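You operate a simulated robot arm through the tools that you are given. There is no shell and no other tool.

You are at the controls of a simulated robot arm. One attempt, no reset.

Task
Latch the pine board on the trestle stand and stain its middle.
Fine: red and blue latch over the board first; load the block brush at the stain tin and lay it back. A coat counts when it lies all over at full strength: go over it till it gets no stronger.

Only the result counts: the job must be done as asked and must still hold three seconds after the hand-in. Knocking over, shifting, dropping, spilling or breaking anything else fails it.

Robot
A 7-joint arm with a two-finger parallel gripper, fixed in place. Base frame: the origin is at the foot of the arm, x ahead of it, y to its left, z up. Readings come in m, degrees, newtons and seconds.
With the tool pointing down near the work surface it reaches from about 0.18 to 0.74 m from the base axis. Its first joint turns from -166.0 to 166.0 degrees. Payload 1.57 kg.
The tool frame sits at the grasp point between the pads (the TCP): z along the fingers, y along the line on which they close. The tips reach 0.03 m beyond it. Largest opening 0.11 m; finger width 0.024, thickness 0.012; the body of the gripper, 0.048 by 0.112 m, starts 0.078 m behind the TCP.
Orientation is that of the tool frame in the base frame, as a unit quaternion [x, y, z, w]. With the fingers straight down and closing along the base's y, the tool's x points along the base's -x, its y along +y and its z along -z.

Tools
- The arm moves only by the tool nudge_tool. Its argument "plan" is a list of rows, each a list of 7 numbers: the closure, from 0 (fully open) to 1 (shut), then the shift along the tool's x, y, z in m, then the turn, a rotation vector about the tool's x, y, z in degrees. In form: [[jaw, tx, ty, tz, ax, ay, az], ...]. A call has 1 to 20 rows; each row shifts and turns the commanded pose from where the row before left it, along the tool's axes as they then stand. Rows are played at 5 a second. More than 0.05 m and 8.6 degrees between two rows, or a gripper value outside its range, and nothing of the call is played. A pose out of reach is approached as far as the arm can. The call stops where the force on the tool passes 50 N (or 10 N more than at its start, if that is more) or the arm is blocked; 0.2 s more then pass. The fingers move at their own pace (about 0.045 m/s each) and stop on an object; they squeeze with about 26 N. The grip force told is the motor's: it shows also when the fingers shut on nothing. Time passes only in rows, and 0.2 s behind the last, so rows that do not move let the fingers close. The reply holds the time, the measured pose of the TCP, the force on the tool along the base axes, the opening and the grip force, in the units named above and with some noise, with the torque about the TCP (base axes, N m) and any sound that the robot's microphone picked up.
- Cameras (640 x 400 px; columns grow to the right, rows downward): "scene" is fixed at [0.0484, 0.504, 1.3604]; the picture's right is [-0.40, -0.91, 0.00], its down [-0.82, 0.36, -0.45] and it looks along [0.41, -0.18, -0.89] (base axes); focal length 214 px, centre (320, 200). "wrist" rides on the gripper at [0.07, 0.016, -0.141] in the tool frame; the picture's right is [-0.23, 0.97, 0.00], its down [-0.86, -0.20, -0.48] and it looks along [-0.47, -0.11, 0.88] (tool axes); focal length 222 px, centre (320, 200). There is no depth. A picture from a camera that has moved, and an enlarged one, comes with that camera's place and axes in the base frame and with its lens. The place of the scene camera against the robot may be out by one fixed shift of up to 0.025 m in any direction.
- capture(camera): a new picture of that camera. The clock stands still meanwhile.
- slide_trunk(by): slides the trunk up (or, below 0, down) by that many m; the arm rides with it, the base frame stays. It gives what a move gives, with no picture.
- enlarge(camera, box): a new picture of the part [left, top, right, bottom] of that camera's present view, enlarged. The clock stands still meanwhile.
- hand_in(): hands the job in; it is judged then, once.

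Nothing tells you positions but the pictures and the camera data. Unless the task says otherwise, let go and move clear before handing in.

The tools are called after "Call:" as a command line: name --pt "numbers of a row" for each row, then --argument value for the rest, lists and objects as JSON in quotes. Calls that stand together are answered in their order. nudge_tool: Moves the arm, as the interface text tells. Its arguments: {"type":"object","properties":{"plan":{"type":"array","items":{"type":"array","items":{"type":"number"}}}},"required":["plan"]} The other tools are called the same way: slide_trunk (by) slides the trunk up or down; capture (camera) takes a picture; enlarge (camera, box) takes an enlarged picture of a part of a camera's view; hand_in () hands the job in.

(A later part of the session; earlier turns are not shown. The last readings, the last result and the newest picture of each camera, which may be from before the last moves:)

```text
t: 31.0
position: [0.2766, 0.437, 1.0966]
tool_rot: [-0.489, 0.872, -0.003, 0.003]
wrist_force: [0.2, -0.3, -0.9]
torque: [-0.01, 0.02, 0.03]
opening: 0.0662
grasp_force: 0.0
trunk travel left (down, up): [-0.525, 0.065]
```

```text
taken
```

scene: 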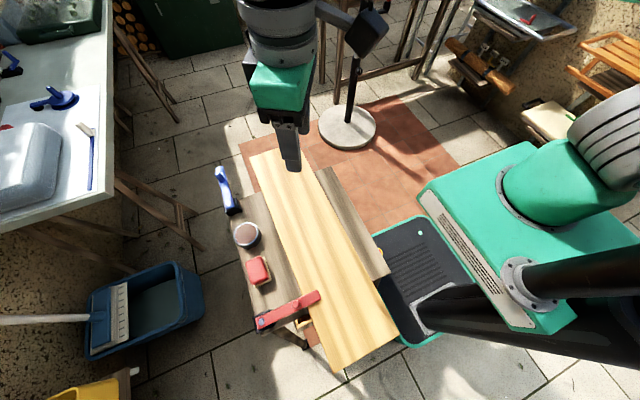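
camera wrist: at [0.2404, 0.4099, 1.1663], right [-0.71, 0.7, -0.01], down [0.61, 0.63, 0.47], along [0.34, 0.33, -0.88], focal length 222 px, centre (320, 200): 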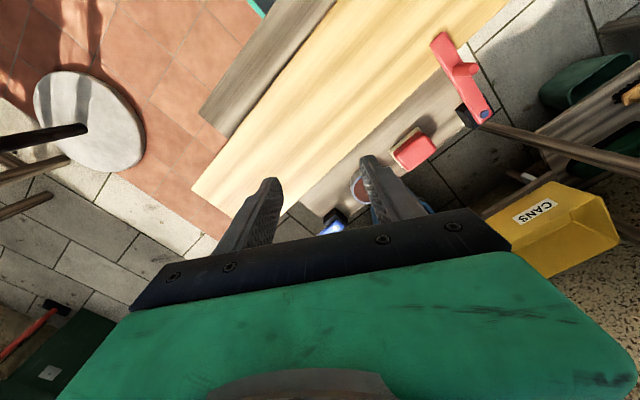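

At z 1.097 the pose is fine. I'll try a straight descent at this radius to see whether it's the low or close region that is blocked.

Call:
nudge_tool --pt "0.4 0 0 0.04 0 0 0" --pt "0.4 0 0 0.04 0 0 0" --pt "0.4 0 0 0.04 0 0 0" --pt "0.4 0 0 0.04 0 0 0" --pt "0.4 0 0 0 0 0 0"

Call:
capture --camera "scene"

```text
t: 32.2
position: [0.2911, 0.463, 0.9564]
tool_rot: [-0.489, 0.872, -0.003, 0.003]
wrist_force: [-0.1, -0.9, 0.5]
torque: [-0.01, 0.0, -0.02]
opening: 0.0658
grasp_force: 0.0
out of reach, approached as far as the arm can: row 2, 3
trunk travel left (down, up): [-0.525, 0.065]
```

```text
taken
```

scene: 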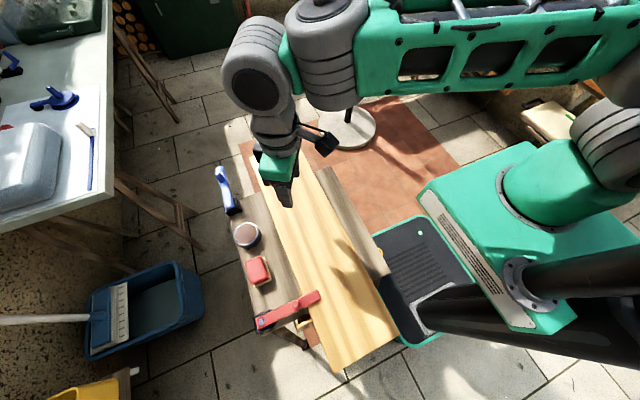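

There's a band near z≈1.0 at r<0.55 that the arm can't hold, but below it things work. I'll go to about r 0.62 and z 0.88 with the tool radially aligned, then try pitching outward there.

Call:
nudge_tool --pt "0.4 -0.025 0 0.025 0 0 0" --pt "0.4 -0.025 0 0.025 0 0 0" --pt "0.4 -0.023 0 0.026 0 0 0" --pt "0.4 0 0 0 0 0 0"

Call:
nudge_tool --pt "0.4 0 0 0 0 -8 0" --pt "0.4 0 0 0 0 -8 0" --pt "0.4 0 0 0 0 0 0"

Call:
capture --camera "scene"

```text
t: 33.2
position: [0.3318, 0.5279, 0.8793]
tool_rot: [-0.489, 0.872, -0.002, 0.002]
wrist_force: [0.0, -0.1, -0.8]
torque: [-0.01, -0.01, 0.01]
opening: 0.0662
grasp_force: 0.0
trunk travel left (down, up): [-0.525, 0.065]
```

```text
t: 34.0
position: [0.3296, 0.5257, 0.8806]
tool_rot: [-0.485, 0.863, 0.066, 0.124]
wrist_force: [-0.4, 0.0, -0.4]
torque: [0.04, -0.01, 0.01]
opening: 0.0657
grasp_force: 0.1
trunk travel left (down, up): [-0.525, 0.065]
```

```text
taken
```

scene: 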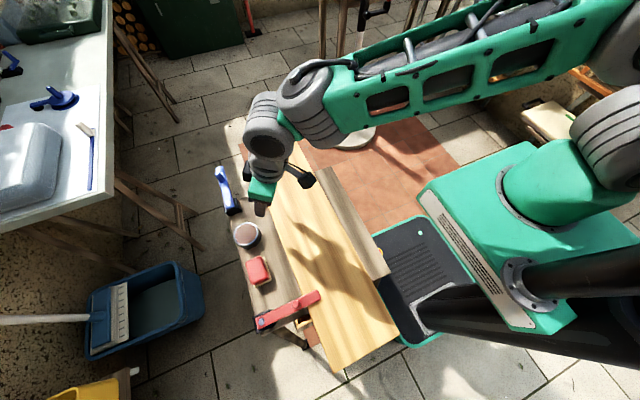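

The elbow is up, the forearm slopes down, and a 16° radial tilt worked cleanly. I'll add more tilt and then extend outward.

Call:
nudge_tool --pt "0.4 0 0 0 0 -8 0" --pt "0.4 0 0 0 0 -8 0" --pt "0.4 0 0 0 0 0 0"

Call:
capture --camera "scene"

Call:
capture --camera "wrist"

```text
t: 34.8
position: [0.3293, 0.5264, 0.8802]
tool_rot: [-0.471, 0.838, 0.131, 0.243]
wrist_force: [0.3, 0.2, 0.5]
torque: [0.02, 0.0, 0.01]
opening: 0.0659
grasp_force: 0.1
trunk travel left (down, up): [-0.525, 0.065]
```

```text
taken
```

scene: 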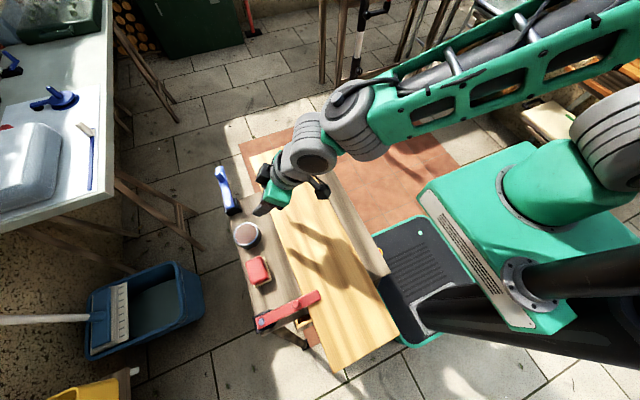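

```text
taken
camera wrist: at [0.2453, 0.4203, 0.9628], right [-0.73, 0.67, 0.11], down [0.41, 0.3, 0.86], along [0.54, 0.68, -0.49], focal length 222 px, centre (320, 200)
```

wrist: 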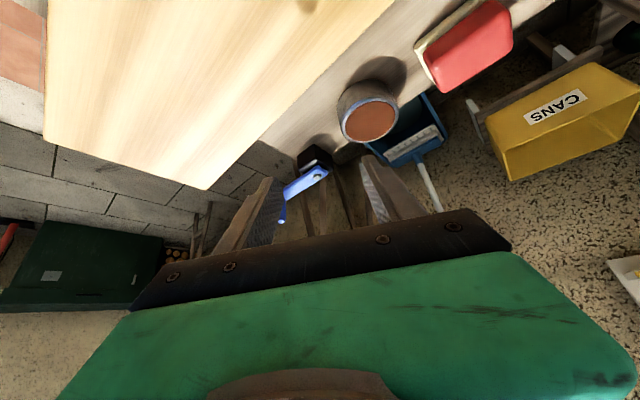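

Tilt is 32° at azimuth ~58° and fully tracked. Now I'll extend to a pre-grasp 8 cm back along the tool from the blue knob.

Call:
nudge_tool --pt "0.4 -0.0235 -0.0193 0.0184 0 0 0" --pt "0.4 -0.0235 -0.0193 0.0184 0 0 0" --pt "0.4 -0.0235 -0.0193 0.0184 0 0 0" --pt "0.4 -0.0235 -0.0193 0.0184 0 0 0" --pt "0.4 -0.0235 -0.0193 0.0184 0 0 0" --pt "0.4 0 0 0 0 0 0"

Call:
capture --camera "wrist"

Call:
capture --camera "scene"

```text
t: 36.2
position: [0.4898, 0.6021, 0.8637]
tool_rot: [-0.472, 0.837, 0.132, 0.242]
wrist_force: [-0.4, 0.1, -0.5]
torque: [0.0, -0.01, 0.01]
opening: 0.0656
grasp_force: 0.0
trunk travel left (down, up): [-0.525, 0.065]
```

```text
taken
camera wrist: at [0.4057, 0.4975, 0.9462], right [-0.73, 0.67, 0.11], down [0.41, 0.3, 0.86], along [0.54, 0.68, -0.5], focal length 222 px, centre (320, 200)
```

wrist: 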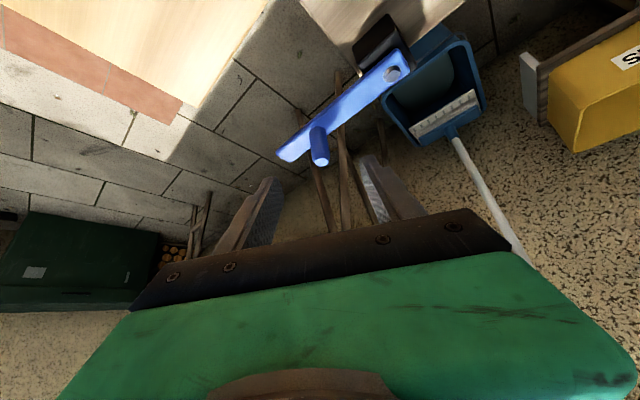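

```text
taken
```

scene: 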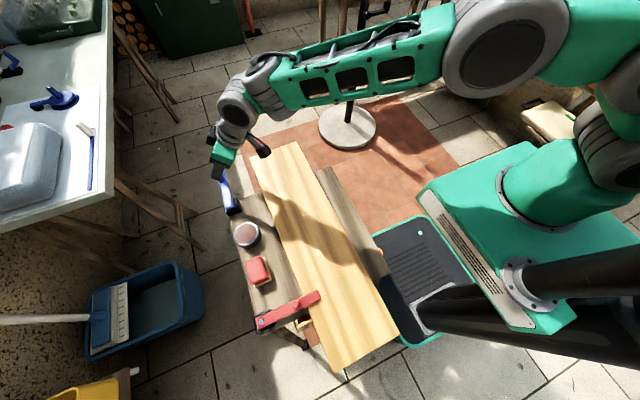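

The reach is good, and this view confirms the knob at about (0.512, 0.638). I'll insert along the tool axis and close on it.

Call:
nudge_tool --pt "0.4 0 0 0.02 0 0 0" --pt "0.4 0 0 0.02 0 0 0" --pt "0.4 0 0 0.02 0 0 0" --pt "0.4 0 0 0.018 0 0 0" --pt "0.4 0 0 0 0 0 0"

Call:
enlarge --camera "wrist" --box '[220, 100, 420, 240]'

```text
t: 37.4
position: [0.5114, 0.6363, 0.7983]
tool_rot: [-0.472, 0.837, 0.132, 0.243]
wrist_force: [-1.1, -0.7, 0.4]
torque: [-0.01, -0.05, -0.01]
opening: 0.0662
grasp_force: 0.1
trunk travel left (down, up): [-0.525, 0.065]
```

```text
2.86 times, centred on (320, 170) of wrist
camera zoom: at [0.4265, 0.5314, 0.8809], right [-0.73, 0.67, 0.11], down [0.41, 0.3, 0.86], along [0.54, 0.68, -0.5], focal length 635 px, centre (320, 286)
```

zoom: 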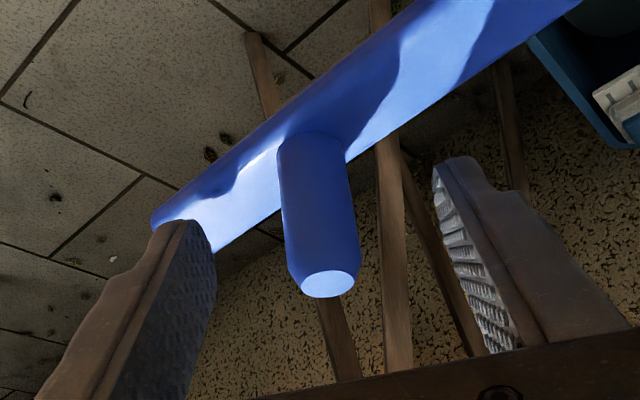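

Call:
nudge_tool --pt "0.7 0 0 0 0 0 0" --pt "0.9 0 0 0 0 0 0" --pt "0.9 0 0 0 0 0 0" --pt "0.9 0 0 0 0 0 0"

Call:
enlarge --camera "wrist" --box '[220, 100, 420, 240]'

```text
t: 38.4
position: [0.5107, 0.6372, 0.7982]
tool_rot: [-0.472, 0.837, 0.133, 0.242]
wrist_force: [-1.0, -0.1, 0.8]
torque: [0.13, 0.35, 0.02]
opening: 0.0187
grasp_force: 22.8
trunk travel left (down, up): [-0.525, 0.065]
```

```text
2.86 times, centred on (320, 170) of wrist
camera zoom: at [0.4262, 0.5313, 0.881], right [-0.73, 0.67, 0.11], down [0.41, 0.3, 0.86], along [0.54, 0.68, -0.5], focal length 635 px, centre (320, 286)
```

zoom: 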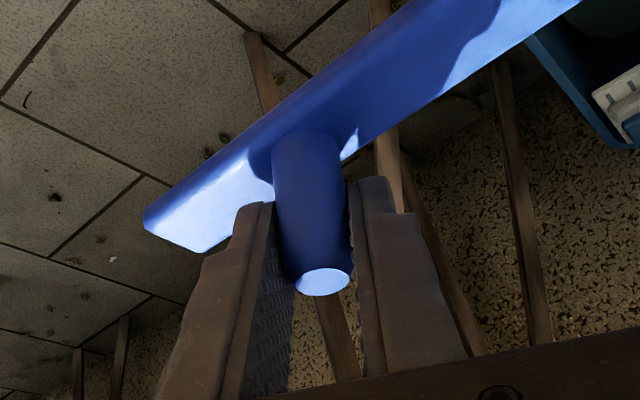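

The knob is gripped at an opening of 18.7 mm. I'll swing the blue bar along its arc around (0.4225, 0.638), the first third to begin with.

Call:
nudge_tool --pt "0.9 0.00877 -0.00542 -0.00543 0 0 0" --pt "0.9 0.00929 -0.00402 -0.00577 0 0 0" --pt "0.9 0.00964 -0.00256 -0.00601 0 0 0" --pt "0.9 0.00984 -0.00106 -0.00615 0 0 0" --pt "0.9 0 0 0 0 0 0"

Call:
capture --camera "wrist"

```text
t: 39.6
position: [0.4967, 0.5915, 0.7979]
tool_rot: [-0.472, 0.837, 0.132, 0.242]
wrist_force: [-5.7, 3.1, 0.4]
torque: [-0.03, 0.55, 0.05]
opening: 0.0182
grasp_force: 21.2
trunk travel left (down, up): [-0.525, 0.065]
```

```text
taken
camera wrist: at [0.4134, 0.4864, 0.8814], right [-0.73, 0.67, 0.11], down [0.41, 0.3, 0.86], along [0.54, 0.68, -0.5], focal length 222 px, centre (320, 200)
```

wrist: 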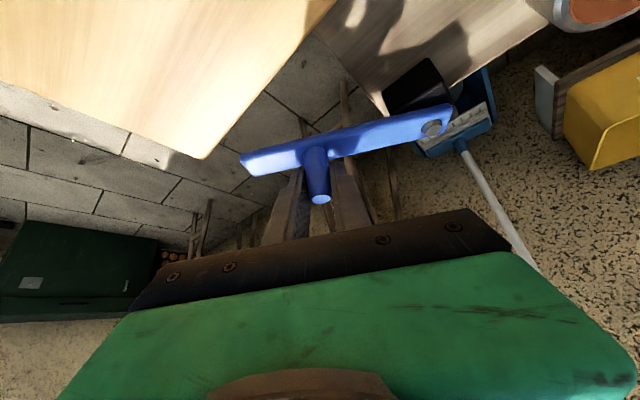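

The bar is rotating with the knob at modest force. I'll continue through the rest of the arc.

Call:
nudge_tool --pt "0.9 0.00987 0.00047 -0.00619 0 0 0" --pt "0.9 0.00972 0.00198 -0.00611 0 0 0" --pt "0.9 0.00942 0.00345 -0.00594 0 0 0" --pt "0.9 0.00895 0.00488 -0.00566 0 0 0" --pt "0.9 0 0 0 0 0 0"

Call:
capture --camera "wrist"

```text
t: 40.8
position: [0.4651, 0.5609, 0.8005]
tool_rot: [-0.471, 0.838, 0.132, 0.242]
wrist_force: [-0.6, 3.7, -0.4]
torque: [0.4, 0.41, -0.05]
opening: 0.0184
grasp_force: 25.5
trunk travel left (down, up): [-0.525, 0.065]
```

```text
taken
camera wrist: at [0.3821, 0.4541, 0.8816], right [-0.73, 0.67, 0.11], down [0.41, 0.3, 0.86], along [0.54, 0.68, -0.5], focal length 222 px, centre (320, 200)
```

wrist: 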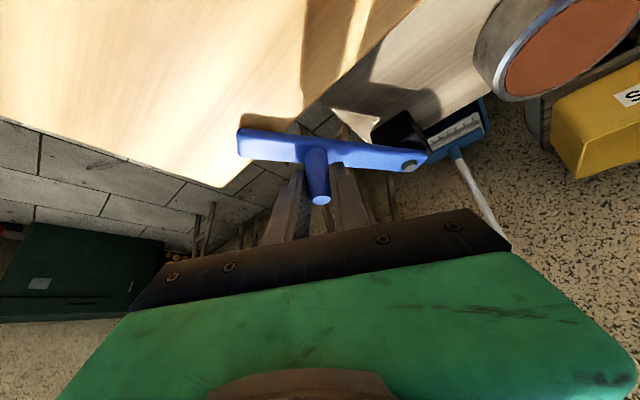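

Call:
nudge_tool --pt "0.9 0.00832 0.00622 -0.00527 0 0 0" --pt "0.9 0.00756 0.00745 -0.00481 0 0 0" --pt "0.9 0.00666 0.00856 -0.00426 0 0 0" --pt "0.9 0.00565 0.00951 -0.00364 0 0 0" --pt "0.9 0 0 0 0 0 0"

Call:
capture --camera "wrist"

Call:
capture --camera "scene"

```text
t: 42.0
position: [0.4201, 0.545, 0.7995]
tool_rot: [-0.471, 0.838, 0.132, 0.242]
wrist_force: [-0.3, -9.2, 2.5]
torque: [0.09, 0.44, 0.0]
opening: 0.0178
grasp_force: 26.0
trunk travel left (down, up): [-0.525, 0.065]
```

```text
taken
camera wrist: at [0.3365, 0.4403, 0.8818], right [-0.73, 0.67, 0.11], down [0.41, 0.3, 0.86], along [0.54, 0.68, -0.5], focal length 222 px, centre (320, 200)
```

wrist: 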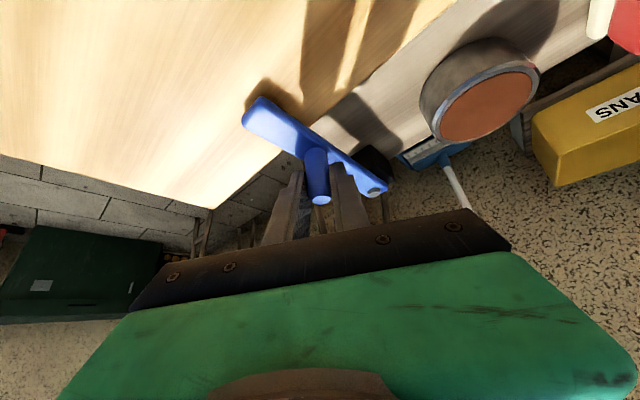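

```text
taken
```

scene: 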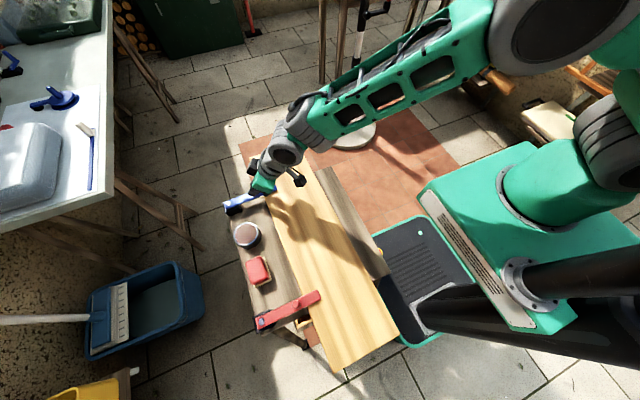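

The blue bar now lies across the board. I'll release and back off along the tool axis, then check the angle.

Call:
nudge_tool --pt "0.5 0 0 0 0 0 0" --pt "0.4 0 0 0 0 0 0" --pt "0.4 0 0 0 0 0 0" --pt "0.4 0 0 -0.02 0 0 0" --pt "0.4 0 0 -0.03 0 0 0" --pt "0.4 0 0 -0.03 0 0 0" --pt "0.4 0 0 0 0 0 0"

Call:
capture --camera "wrist"

```text
t: 43.6
position: [0.4008, 0.5105, 0.8686]
tool_rot: [-0.471, 0.838, 0.132, 0.243]
wrist_force: [-0.4, -0.3, -0.3]
torque: [-0.02, -0.01, 0.02]
opening: 0.0662
grasp_force: 0.0
trunk travel left (down, up): [-0.525, 0.065]
```

```text
taken
camera wrist: at [0.3157, 0.4046, 0.9503], right [-0.73, 0.67, 0.11], down [0.41, 0.3, 0.86], along [0.54, 0.68, -0.5], focal length 222 px, centre (320, 200)
```

wrist: 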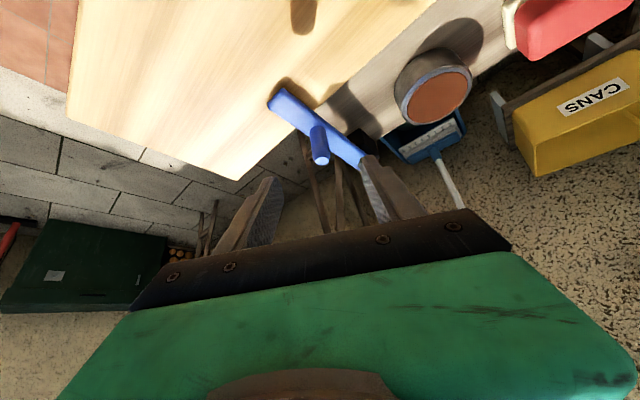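

The blue bar is at about -89°, with its knob at (0.424, 0.549), so both latches are over the board. Next I'll back inward, un-tilt to tool-down and yaw back for the brush at about (0.2025, 0.617).

Call:
nudge_tool --pt "0.4 0.009 0.0231 -0.0242 0 0 0" --pt "0.4 0.009 0.0231 -0.0242 0 0 0" --pt "0.4 0 0 0 0 8 0" --pt "0.4 0 0 0 0 8 0" --pt "0.4 0 0 0 0 8 0" --pt "0.4 0 0 0 0 8 0" --pt "0.4 0 0 0 0 0 0"

Call:
nudge_tool --pt "0.3 0 0 0 0 0 8.24" --pt "0.3 0 0 0 0 0 8.24" --pt "0.3 0 0 0 0 0 8.24" --pt "0.3 0 0 0 0 0 8.24" --pt "0.3 0 0 0 0 0 8.24" --pt "0.3 0 0 0 0 0 8.24" --pt "0.3 0 0 0 0 0 8.24" --pt "0.3 0 0 0 0 0 0"

Call:
capture --camera "scene"

Call:
capture --camera "wrist"

```text
t: 45.2
position: [0.3383, 0.5004, 0.8981]
tool_rot: [-0.49, 0.872, -0.003, 0.001]
wrist_force: [-0.7, -0.4, -0.3]
torque: [-0.03, -0.01, -0.03]
opening: 0.0659
grasp_force: 0.1
trunk travel left (down, up): [-0.525, 0.065]
```

```text
t: 47.0
position: [0.3384, 0.5016, 0.8982]
tool_rot: [-0.007, 1.0, -0.002, 0.004]
wrist_force: [0.0, 0.1, 0.0]
torque: [0.0, 0.02, -0.03]
opening: 0.077
grasp_force: 0.2
trunk travel left (down, up): [-0.525, 0.065]
```

```text
taken
```

scene: 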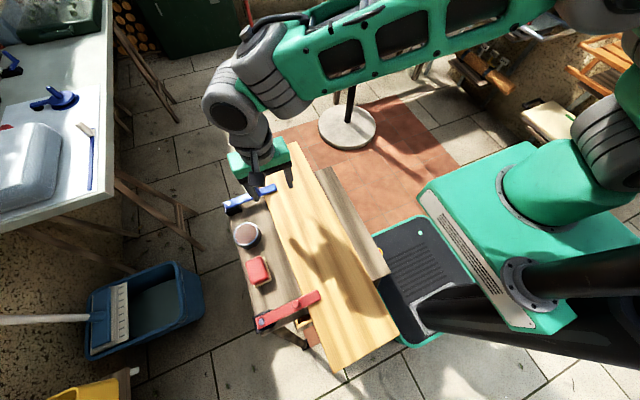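

```text
taken
camera wrist: at [0.2674, 0.517, 1.0388], right [0.21, 0.98, 0.0], down [0.85, -0.19, 0.48], along [0.47, -0.1, -0.87], focal length 222 px, centre (320, 200)
```

wrist: 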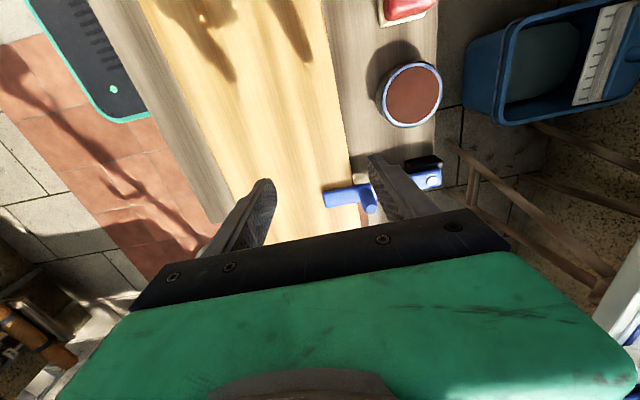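

Both latches are over the board. I'm moving above the brush with the fingers open across its narrow side.

Call:
nudge_tool --pt "0.27 0.034 0.0289 0.0045 0 0 0.8" --pt "0.27 0.034 0.0289 0.0045 0 0 0" --pt "0.27 0.034 0.0289 0.0045 0 0 0" --pt "0.27 0.034 0.0289 0.0045 0 0 0" --pt "0.27 0 0 0 0 0 0"

Call:
capture --camera "wrist"

Call:
capture --camera "scene"

```text
t: 48.2
position: [0.2005, 0.6145, 0.8802]
tool_rot: [-0.001, 1.0, -0.003, 0.003]
wrist_force: [0.7, 0.1, -0.3]
torque: [-0.02, -0.03, 0.04]
opening: 0.0802
grasp_force: 0.0
trunk travel left (down, up): [-0.525, 0.065]
```

```text
taken
camera wrist: at [0.1292, 0.6323, 1.0198], right [0.23, 0.97, 0.0], down [0.85, -0.2, 0.48], along [0.47, -0.11, -0.87], focal length 222 px, centre (320, 200)
```

wrist: 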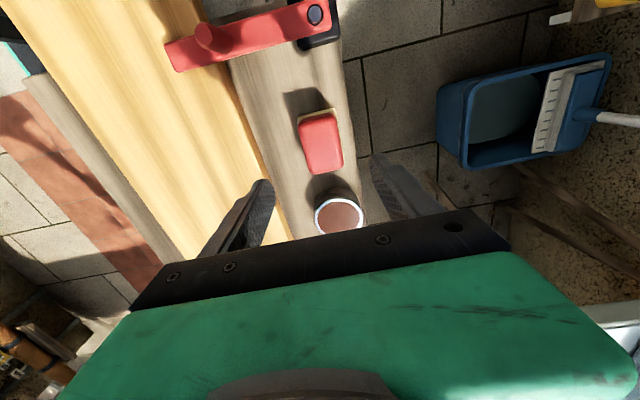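

```text
taken
```

scene: 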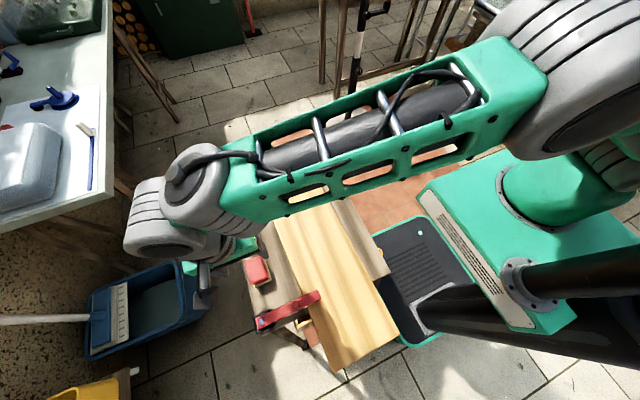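

Call:
enlarge --camera "wrist" --box '[220, 80, 420, 240]'

Call:
enlarge --camera "wrist" --box '[0, 0, 240, 150]'

```text
2.50 times, centred on (320, 160) of wrist
camera zoom: at [0.1292, 0.6323, 1.0198], right [0.23, 0.97, 0.0], down [0.85, -0.2, 0.48], along [0.47, -0.11, -0.87], focal length 555 px, centre (320, 300)
```

zoom: 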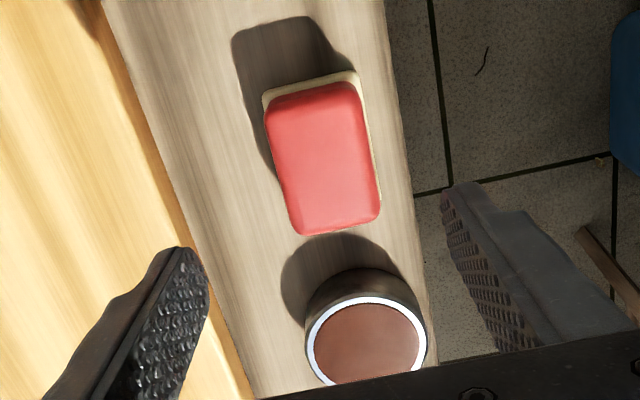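

```text
2.67 times, centred on (120, 75) of wrist
camera zoom: at [0.1292, 0.6323, 1.0198], right [0.23, 0.97, 0.0], down [0.85, -0.2, 0.48], along [0.47, -0.11, -0.87], focal length 592 px, centre (853, 533)
```

zoom: 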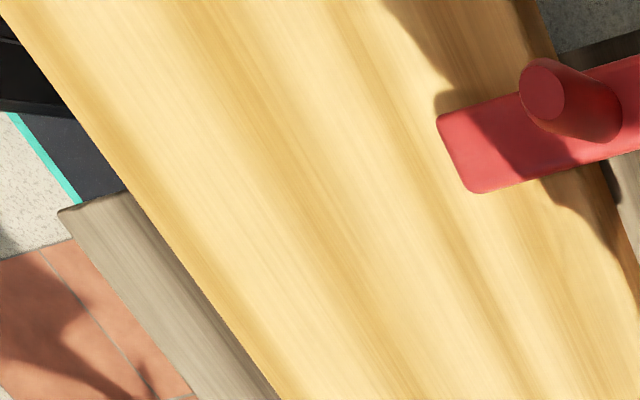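

The brush centre reads about (0.2005, 0.618), so I only need a 3 mm y correction. I'll descend with the fingertips stopping above the trestle top and check before closing.

Call:
nudge_tool --pt "0.27 0 0.003 0.029 0 0 0" --pt "0.27 0 0 0.029 0 0 0" --pt "0.27 0 0 0.029 0 0 0" --pt "0.27 0 0 0.026 0 0 0" --pt "0.27 0 0 0 0 0 0"

Call:
capture --camera "wrist"

Call:
enlarge --camera "wrist" --box '[220, 80, 420, 240]'

```text
t: 49.4
position: [0.2028, 0.6182, 0.766]
tool_rot: [-0.001, 1.0, -0.001, 0.004]
wrist_force: [-0.5, -0.1, 0.4]
torque: [0.0, -0.01, 0.0]
opening: 0.0803
grasp_force: 0.1
trunk travel left (down, up): [-0.525, 0.065]
```

```text
taken
camera wrist: at [0.1327, 0.6354, 0.907], right [0.22, 0.97, 0.0], down [0.85, -0.2, 0.48], along [0.47, -0.11, -0.87], focal length 222 px, centre (320, 200)
```

wrist: 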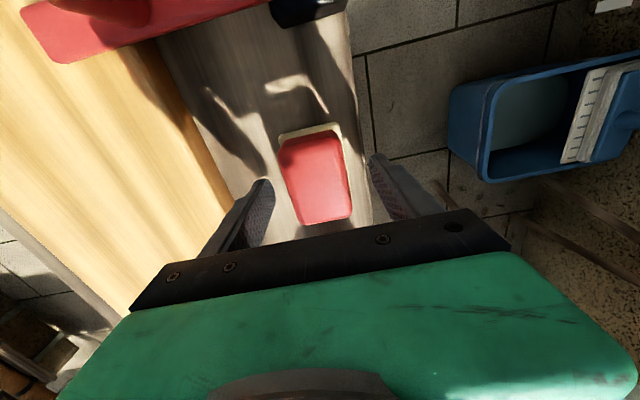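

```text
2.50 times, centred on (320, 160) of wrist
camera zoom: at [0.1327, 0.6354, 0.907], right [0.22, 0.97, 0.0], down [0.85, -0.2, 0.48], along [0.47, -0.11, -0.87], focal length 555 px, centre (320, 300)
```

zoom: 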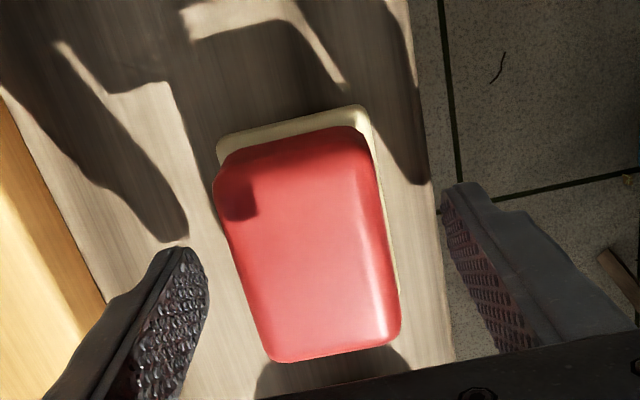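

The fingers straddle the red block, which spans roughly z 0.728–0.758. I'll lower 4 mm more, close on it, and lift slightly to check the hold.

Call:
nudge_tool --pt "0.27 0 0 0.004 0 0 0" --pt "0.6 0 0 0 0 0 0" --pt "1 0 0 0 0 0 0" --pt "1 0 0 0 0 0 0" --pt "1 0 0 0 0 0 0" --pt "1 0 0 0 0 0 0"

Call:
enlarge --camera "wrist" --box '[220, 80, 420, 240]'

```text
t: 50.8
position: [0.2028, 0.6186, 0.7617]
tool_rot: [-0.001, 1.0, -0.001, 0.003]
wrist_force: [0.3, 1.1, 1.6]
torque: [0.05, 0.03, 0.0]
opening: 0.0452
grasp_force: 26.0
trunk travel left (down, up): [-0.525, 0.065]
```

```text
2.50 times, centred on (320, 160) of wrist
camera zoom: at [0.1325, 0.6355, 0.9028], right [0.22, 0.97, 0.0], down [0.85, -0.2, 0.48], along [0.47, -0.11, -0.87], focal length 555 px, centre (320, 300)
```

zoom: 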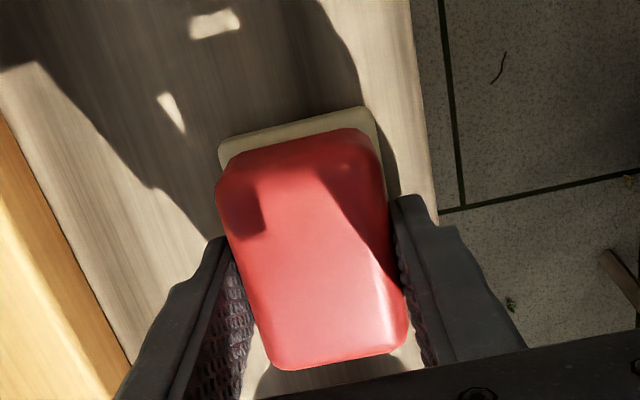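

The brush is gripped, 45 mm wide at TCP (0.203, 0.6186, 0.7617), which I'll remember as its rest place. I'll lift it and move over the tin at (0.3105, 0.618).

Call:
nudge_tool --pt "1 0 0 -0.02 0 0 0" --pt "1 0 0 -0.03 0 0 0" --pt "1 0 0 -0.03 0 0 0" --pt "1 -0.036 0 0 0 0 0" --pt "1 -0.036 0 0 0 0 0" --pt "1 -0.0375 0 0 0 0 0" --pt "1 0 0 0 0 0 0"

Call:
capture --camera "wrist"

Call:
capture --camera "scene"

```text
t: 52.4
position: [0.3114, 0.6172, 0.8442]
tool_rot: [-0.001, 1.0, -0.002, 0.004]
wrist_force: [-0.9, -1.0, -1.3]
torque: [0.04, -0.03, 0.02]
opening: 0.0452
grasp_force: 26.2
trunk travel left (down, up): [-0.525, 0.065]
```

```text
taken
camera wrist: at [0.2412, 0.6351, 0.9851], right [0.22, 0.97, 0.0], down [0.85, -0.2, 0.48], along [0.47, -0.11, -0.87], focal length 222 px, centre (320, 200)
```

wrist: 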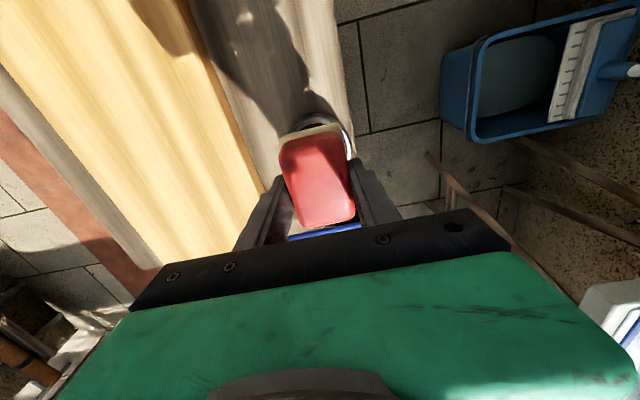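

```text
taken
```

scene: 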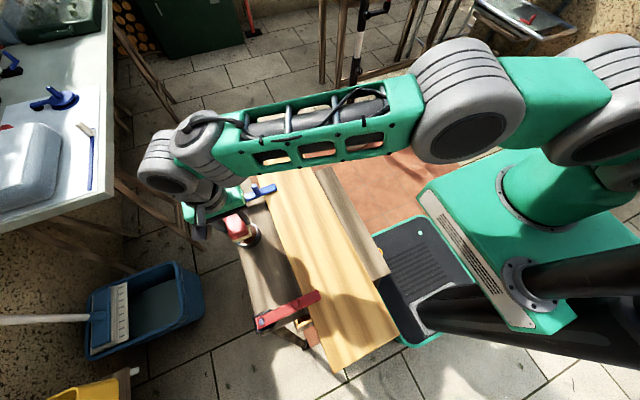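

The brush hangs over the tin at about (0.311, 0.617). I'll lower it gently in small steps and watch the force.

Call:
nudge_tool --pt "1 0 0 0.012 0 0 0" --pt "1 0 0 0.012 0 0 0" --pt "1 0 0 0.012 0 0 0" --pt "1 0 0 0 0 0 0"

Call:
enlarge --camera "wrist" --box '[220, 80, 420, 240]'

Call:
enlarge --camera "scene" --box '[190, 180, 310, 260]'

```text
t: 53.4
position: [0.3123, 0.6196, 0.8067]
tool_rot: [-0.001, 1.0, 0.0, 0.005]
wrist_force: [0.0, 0.2, -0.6]
torque: [-0.01, -0.01, 0.03]
opening: 0.0454
grasp_force: 26.0
trunk travel left (down, up): [-0.525, 0.065]
```

```text
2.50 times, centred on (320, 160) of wrist
camera zoom: at [0.2415, 0.6361, 0.9476], right [0.22, 0.97, 0.0], down [0.85, -0.2, 0.48], along [0.47, -0.11, -0.87], focal length 555 px, centre (320, 300)
```

zoom: 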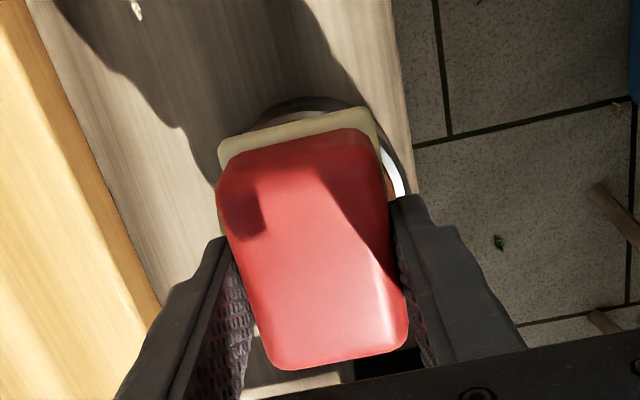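

```text
5.00 times, centred on (250, 220) of scene
camera zoom: at [0.0484, 0.504, 1.3604], right [-0.4, -0.91, 0.0], down [-0.82, 0.36, -0.45], along [0.41, -0.18, -0.89], focal length 1072 px, centre (670, 100)
```

zoom: 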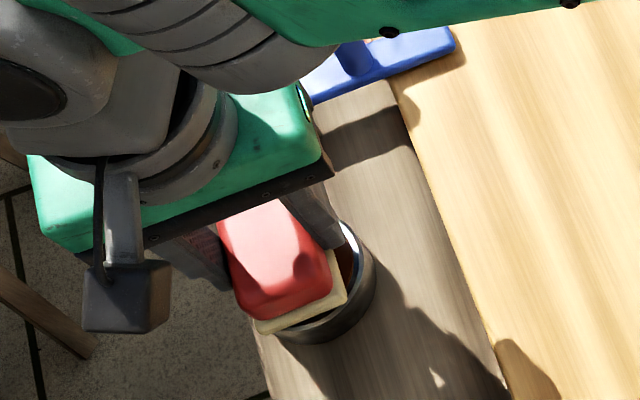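

Call:
nudge_tool --pt "1 0 0 0.004 0 0 0" --pt "1 0 0 0.003 0 0 0" --pt "1 0 0 0 0 0 0"

Call:
nudge_tool --pt "1 0 0 0.003 0 0 0" --pt "1 0 0 0 0 0 0"

Call:
enlarge --camera "wrist" --box '[220, 80, 420, 240]'

```text
t: 54.2
position: [0.3126, 0.6178, 0.8001]
tool_rot: [-0.001, 1.0, -0.002, 0.003]
wrist_force: [-0.4, -0.2, 0.3]
torque: [0.02, -0.01, 0.0]
opening: 0.0453
grasp_force: 26.0
trunk travel left (down, up): [-0.525, 0.065]
```

```text
t: 54.8
position: [0.3119, 0.6192, 0.7963]
tool_rot: [0.0, 1.0, -0.002, 0.004]
wrist_force: [-0.4, -0.1, -0.7]
torque: [-0.01, -0.01, 0.03]
opening: 0.0452
grasp_force: 26.2
trunk travel left (down, up): [-0.525, 0.065]
```

```text
2.50 times, centred on (320, 160) of wrist
camera zoom: at [0.2411, 0.6357, 0.9369], right [0.22, 0.97, 0.0], down [0.85, -0.2, 0.48], along [0.47, -0.11, -0.87], focal length 555 px, centre (320, 300)
```

zoom: 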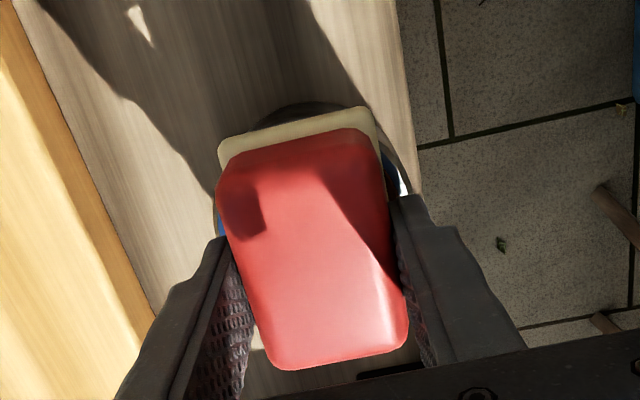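

Call:
nudge_tool --pt "1 0 0 0.003 0 0 0" --pt "1 0 0 0 0 0 0"

Call:
nudge_tool --pt "1 0 0 0.002 0 0 0" --pt "1 0 0 0 0 0 0"

Call:
enlarge --camera "scene" --box '[190, 180, 310, 260]'

```text
t: 55.4
position: [0.3118, 0.6192, 0.7955]
tool_rot: [0.0, 1.0, 0.001, 0.004]
wrist_force: [0.5, 0.1, 13.2]
torque: [0.01, 0.16, 0.0]
opening: 0.0453
grasp_force: 26.3
trunk travel left (down, up): [-0.525, 0.065]
```

```text
t: 56.0
position: [0.3117, 0.6199, 0.7959]
tool_rot: [-0.001, 1.0, 0.001, 0.005]
wrist_force: [0.9, -0.1, 26.9]
torque: [-0.09, 0.22, 0.02]
opening: 0.0452
grasp_force: 26.2
trunk travel left (down, up): [-0.525, 0.065]
```

```text
5.00 times, centred on (250, 220) of scene
camera zoom: at [0.0484, 0.504, 1.3604], right [-0.4, -0.91, 0.0], down [-0.82, 0.36, -0.45], along [0.41, -0.18, -0.89], focal length 1072 px, centre (670, 100)
```

zoom: 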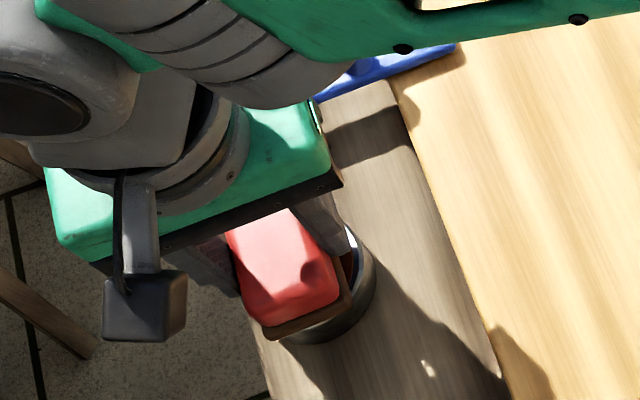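

The bristles turned brown and contact is at TCP z≈0.796, so the brush is loaded. I'll lift off now and check the tin.

Call:
nudge_tool --pt "1 0 0 -0.01 0 0 0" --pt "1 0 0 -0.02 0 0 0" --pt "1 0 0 -0.03 0 0 0" --pt "1 0 0 0 0 0 0"

Call:
capture --camera "wrist"

Call:
enlarge --camera "scene" --box '[190, 180, 310, 260]'

```text
t: 57.0
position: [0.3105, 0.6176, 0.8516]
tool_rot: [-0.001, 1.0, -0.002, 0.003]
wrist_force: [-0.2, 0.3, 0.0]
torque: [0.01, -0.02, 0.02]
opening: 0.0452
grasp_force: 25.9
trunk travel left (down, up): [-0.525, 0.065]
```

```text
taken
camera wrist: at [0.2404, 0.6348, 0.9918], right [0.22, 0.97, 0.0], down [0.85, -0.2, 0.48], along [0.47, -0.11, -0.87], focal length 222 px, centre (320, 200)
```

wrist: 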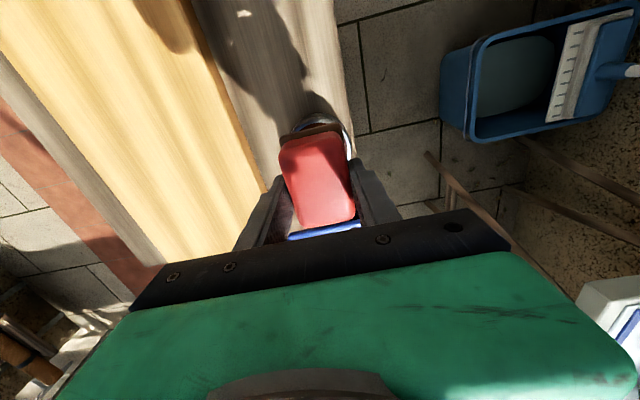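

```text
5.00 times, centred on (250, 220) of scene
camera zoom: at [0.0484, 0.504, 1.3604], right [-0.4, -0.91, 0.0], down [-0.82, 0.36, -0.45], along [0.41, -0.18, -0.89], focal length 1072 px, centre (670, 100)
```

zoom: 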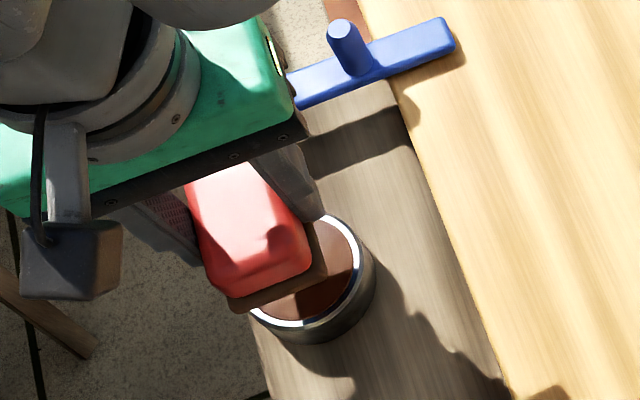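

The tin stands untouched and the brush is loaded. The board spans about y 0.344–0.531, and the zone between the bars is about x 0.10–0.405. I'll carry the brush over the board centre at a safe height.

Call:
nudge_tool --pt "1 0.011 -0.036 0 0 0 0" --pt "1 0.011 -0.036 0 0 0 0" --pt "1 0.011 -0.036 0 0 0 0" --pt "1 0.011 -0.036 0 0 0 0" --pt "1 0.0125 -0.036 0 0 0 0" --pt "1 0 0 0 0 0 0"

Call:
capture --camera "wrist"

Call:
capture --camera "scene"

```text
t: 58.4
position: [0.2537, 0.4362, 0.8531]
tool_rot: [-0.002, 1.0, -0.002, 0.004]
wrist_force: [0.3, -0.3, -1.2]
torque: [-0.02, -0.01, -0.01]
opening: 0.0453
grasp_force: 26.1
trunk travel left (down, up): [-0.525, 0.065]
```

```text
taken
camera wrist: at [0.1826, 0.4533, 0.9932], right [0.22, 0.97, 0.0], down [0.85, -0.2, 0.48], along [0.47, -0.11, -0.87], focal length 222 px, centre (320, 200)
```

wrist: 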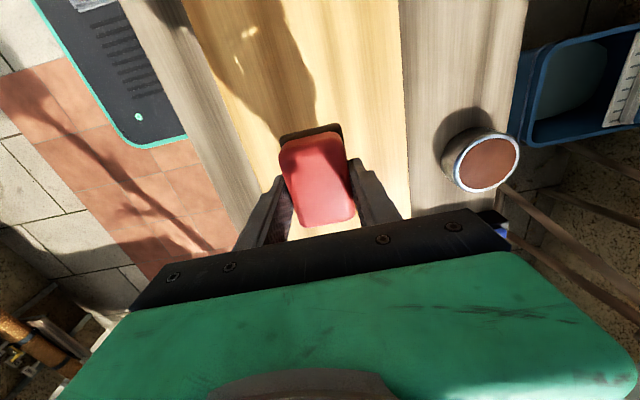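

```text
taken
```

scene: 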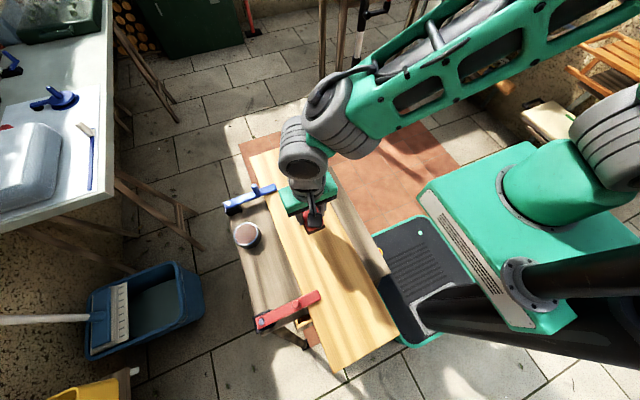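

No reach problems here. I'll lower onto the board in small steps to find the contact height.

Call:
nudge_tool --pt "1 0 0 0.02 0 0 0" --pt "1 0 0 0.02 0 0 0" --pt "1 0 0 0.015 0 0 0" --pt "1 0 0 0 0 0 0"

Call:
nudge_tool --pt "1 0 0 0.004 0 0 0" --pt "1 0 0 0 0 0 0"

Call:
nudge_tool --pt "1 0 0 0.003 0 0 0" --pt "1 0 0 0 0 0 0"

```text
t: 59.4
position: [0.2539, 0.4376, 0.7965]
tool_rot: [0.0, 1.0, -0.001, 0.004]
wrist_force: [0.1, -0.7, -0.2]
torque: [0.01, -0.01, 0.03]
opening: 0.0453
grasp_force: 25.2
trunk travel left (down, up): [-0.525, 0.065]
```

```text
t: 60.0
position: [0.2547, 0.4392, 0.7927]
tool_rot: [-0.002, 1.0, -0.001, 0.004]
wrist_force: [-0.3, 0.0, -0.5]
torque: [0.0, 0.0, -0.01]
opening: 0.045
grasp_force: 25.9
trunk travel left (down, up): [-0.525, 0.065]
```

```text
t: 60.6
position: [0.2561, 0.4384, 0.7901]
tool_rot: [-0.002, 1.0, -0.002, 0.004]
wrist_force: [-0.2, -0.1, 5.3]
torque: [0.15, 0.08, 0.0]
opening: 0.0456
grasp_force: 26.6
trunk travel left (down, up): [-0.525, 0.065]
```

Contact is at TCP z≈0.790 with about 5 N. I'll make a first stroke toward the blue bar and look at what it leaves.

Call:
nudge_tool --pt "1 -0.0185 0 0 0 0 0" --pt "1 -0.0185 0 0 0 0 0" --pt "1 -0.0185 0 0 0 0 0" --pt "1 -0.0185 0 0 0 0 0" --pt "1 -0.0185 0 0 0 0 0" --pt "1 -0.0185 0 0 0 0 0" --pt "1 0 0 0 0 0 0"

Call:
capture --camera "wrist"

Call:
enlarge --camera "scene" --box '[230, 140, 430, 340]'

```text
t: 62.2
position: [0.3678, 0.438, 0.7905]
tool_rot: [-0.001, 1.0, -0.002, 0.004]
wrist_force: [0.7, -0.1, -1.0]
torque: [-0.01, 0.01, 0.0]
opening: 0.045
grasp_force: 26.2
trunk travel left (down, up): [-0.525, 0.065]
```

```text
taken
camera wrist: at [0.2965, 0.4556, 0.9319], right [0.23, 0.97, 0.0], down [0.85, -0.2, 0.48], along [0.47, -0.11, -0.87], focal length 222 px, centre (320, 200)
```

wrist: 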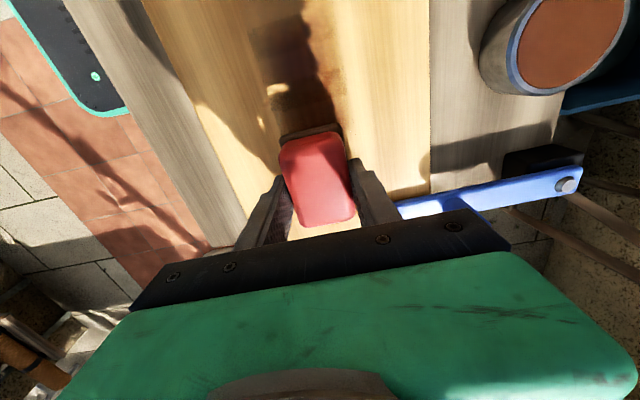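

```text
2.00 times, centred on (330, 240) of scene
camera zoom: at [0.0484, 0.504, 1.3604], right [-0.4, -0.91, 0.0], down [-0.82, 0.36, -0.45], along [0.41, -0.18, -0.89], focal length 429 px, centre (300, 120)
```

zoom: 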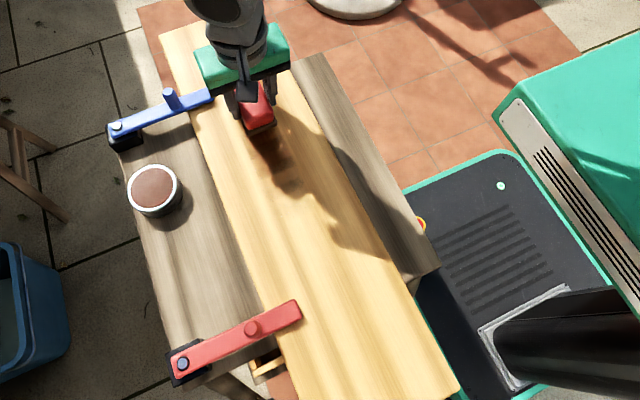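

Call:
enlarge --camera "wrist" --box '[180, 0, 440, 160]'

Call:
enlarge --camera "scene" --box '[290, 170, 380, 250]'

```text
2.46 times, centred on (310, 80) of wrist
camera zoom: at [0.2965, 0.4556, 0.9319], right [0.23, 0.97, 0.0], down [0.85, -0.2, 0.48], along [0.47, -0.11, -0.87], focal length 547 px, centre (345, 495)
```

zoom: 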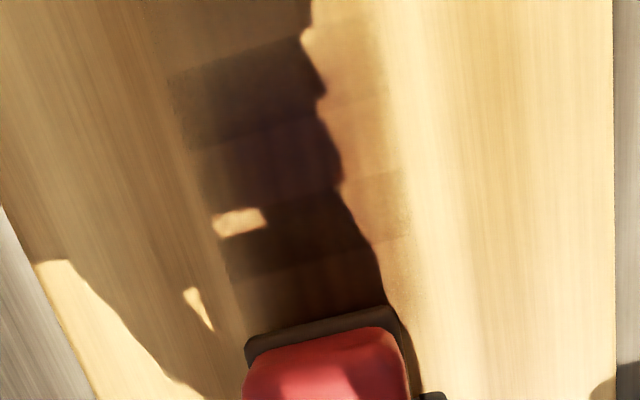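

```text
5.00 times, centred on (335, 210) of scene
camera zoom: at [0.0484, 0.504, 1.3604], right [-0.4, -0.91, 0.0], down [-0.82, 0.36, -0.45], along [0.41, -0.18, -0.89], focal length 1072 px, centre (245, 150)
```

zoom: 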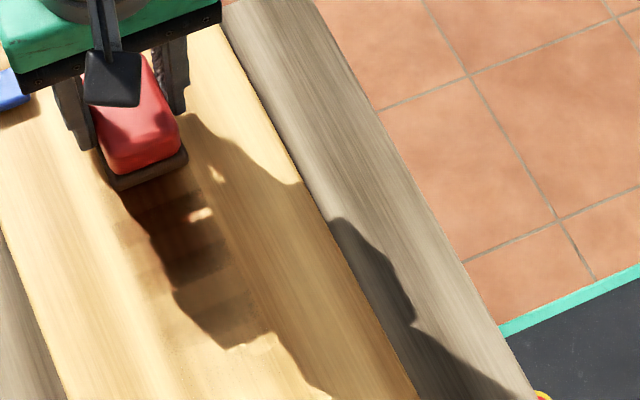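

The stroke laid a partial coat, but contact faded at the end. I'll press 2 mm lower and stroke back toward the red bar.

Call:
nudge_tool --pt "1 0 0 0.002 0 0 0" --pt "1 0.015 0 0 0 0 0" --pt "1 0.015 0 0 0 0 0" --pt "1 0.015 0 0 0 0 0" --pt "1 0.015 0 0 0 0 0" --pt "1 0.015 0 0 0 0 0" --pt "1 0.015 0 0 0 0 0" --pt "1 0.015 0 0 0 0 0" --pt "1 0 0 0 0 0 0"

Call:
nudge_tool --pt "1 0.015 0 0 0 0 0" --pt "1 0.015 0 0 0 0 0" --pt "1 0.015 0 0 0 0 0" --pt "1 0.015 0 0 0 0 0" --pt "1 0.015 0 0 0 0 0" --pt "1 0.015 0 0 0 0 0" --pt "1 0.015 0 0 0 0 0" --pt "1 0.015 0 0 0 0 0" --pt "1 0 0 0 0 0 0"

Call:
capture --camera "wrist"

Call:
enlarge --camera "scene" --box '[250, 140, 400, 340]'

```text
t: 64.2
position: [0.2627, 0.4397, 0.7901]
tool_rot: [-0.001, 1.0, 0.001, 0.004]
wrist_force: [9.1, 1.1, 30.8]
torque: [0.19, 0.09, -0.08]
opening: 0.0453
grasp_force: 26.2
trunk travel left (down, up): [-0.525, 0.065]
```

```text
t: 66.2
position: [0.1407, 0.4378, 0.7898]
tool_rot: [-0.001, 1.0, 0.002, 0.003]
wrist_force: [12.4, -0.4, 41.1]
torque: [0.23, -0.2, -0.07]
opening: 0.0452
grasp_force: 26.4
trunk travel left (down, up): [-0.525, 0.065]
```

```text
taken
camera wrist: at [0.0715, 0.4539, 0.9302], right [0.23, 0.97, 0.0], down [0.85, -0.2, 0.48], along [0.47, -0.11, -0.87], focal length 222 px, centre (320, 200)
```

wrist: 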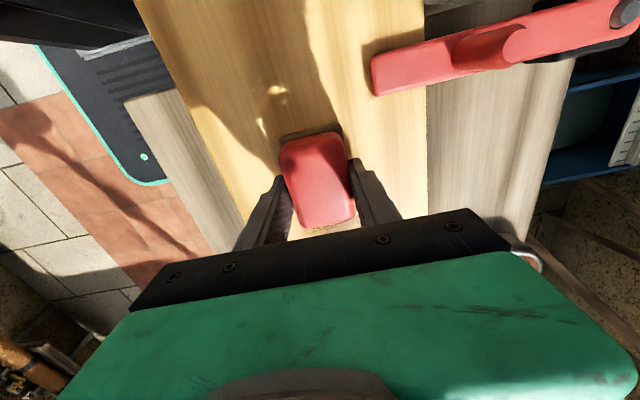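

```text
2.00 times, centred on (325, 240) of scene
camera zoom: at [0.0484, 0.504, 1.3604], right [-0.4, -0.91, 0.0], down [-0.82, 0.36, -0.45], along [0.41, -0.18, -0.89], focal length 429 px, centre (310, 120)
```

zoom: 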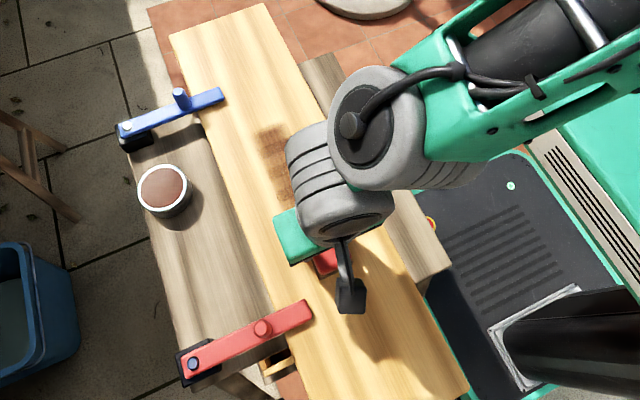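

Pressing was too hard, up to 41 N, because the tool is tilted about 0.46° and stroking slides it downward. I'll lift, correct the tilt, and inspect the coat.

Call:
nudge_tool --pt "1 0 0 -0.01 0 0 0" --pt "1 0 0 -0.02 0 0.46 0" --pt "1 0 0 -0.03 0 0 0" --pt "1 0 0 0 0 0 0"

Call:
capture --camera "wrist"

Call:
capture --camera "scene"

```text
t: 67.2
position: [0.1404, 0.437, 0.8475]
tool_rot: [-0.002, 1.0, -0.003, 0.0]
wrist_force: [-0.3, -0.3, 0.0]
torque: [0.01, -0.02, -0.01]
opening: 0.0451
grasp_force: 25.9
trunk travel left (down, up): [-0.525, 0.065]
```

```text
taken
camera wrist: at [0.071, 0.4536, 0.9887], right [0.22, 0.97, 0.0], down [0.86, -0.2, 0.48], along [0.46, -0.11, -0.88], focal length 222 px, centre (320, 200)
```

wrist: 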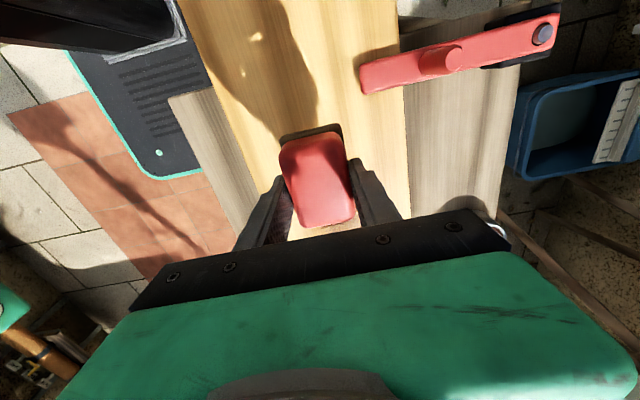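

```text
taken
```

scene: 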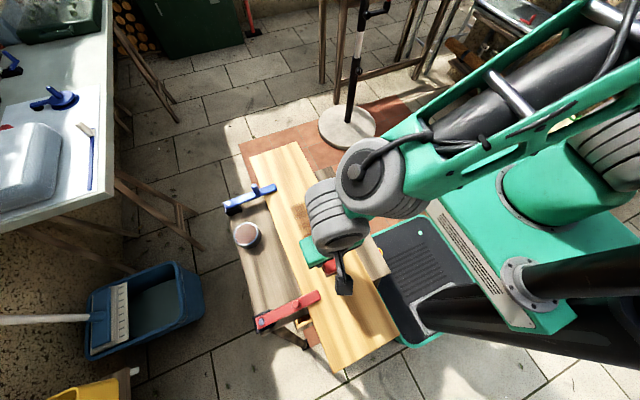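

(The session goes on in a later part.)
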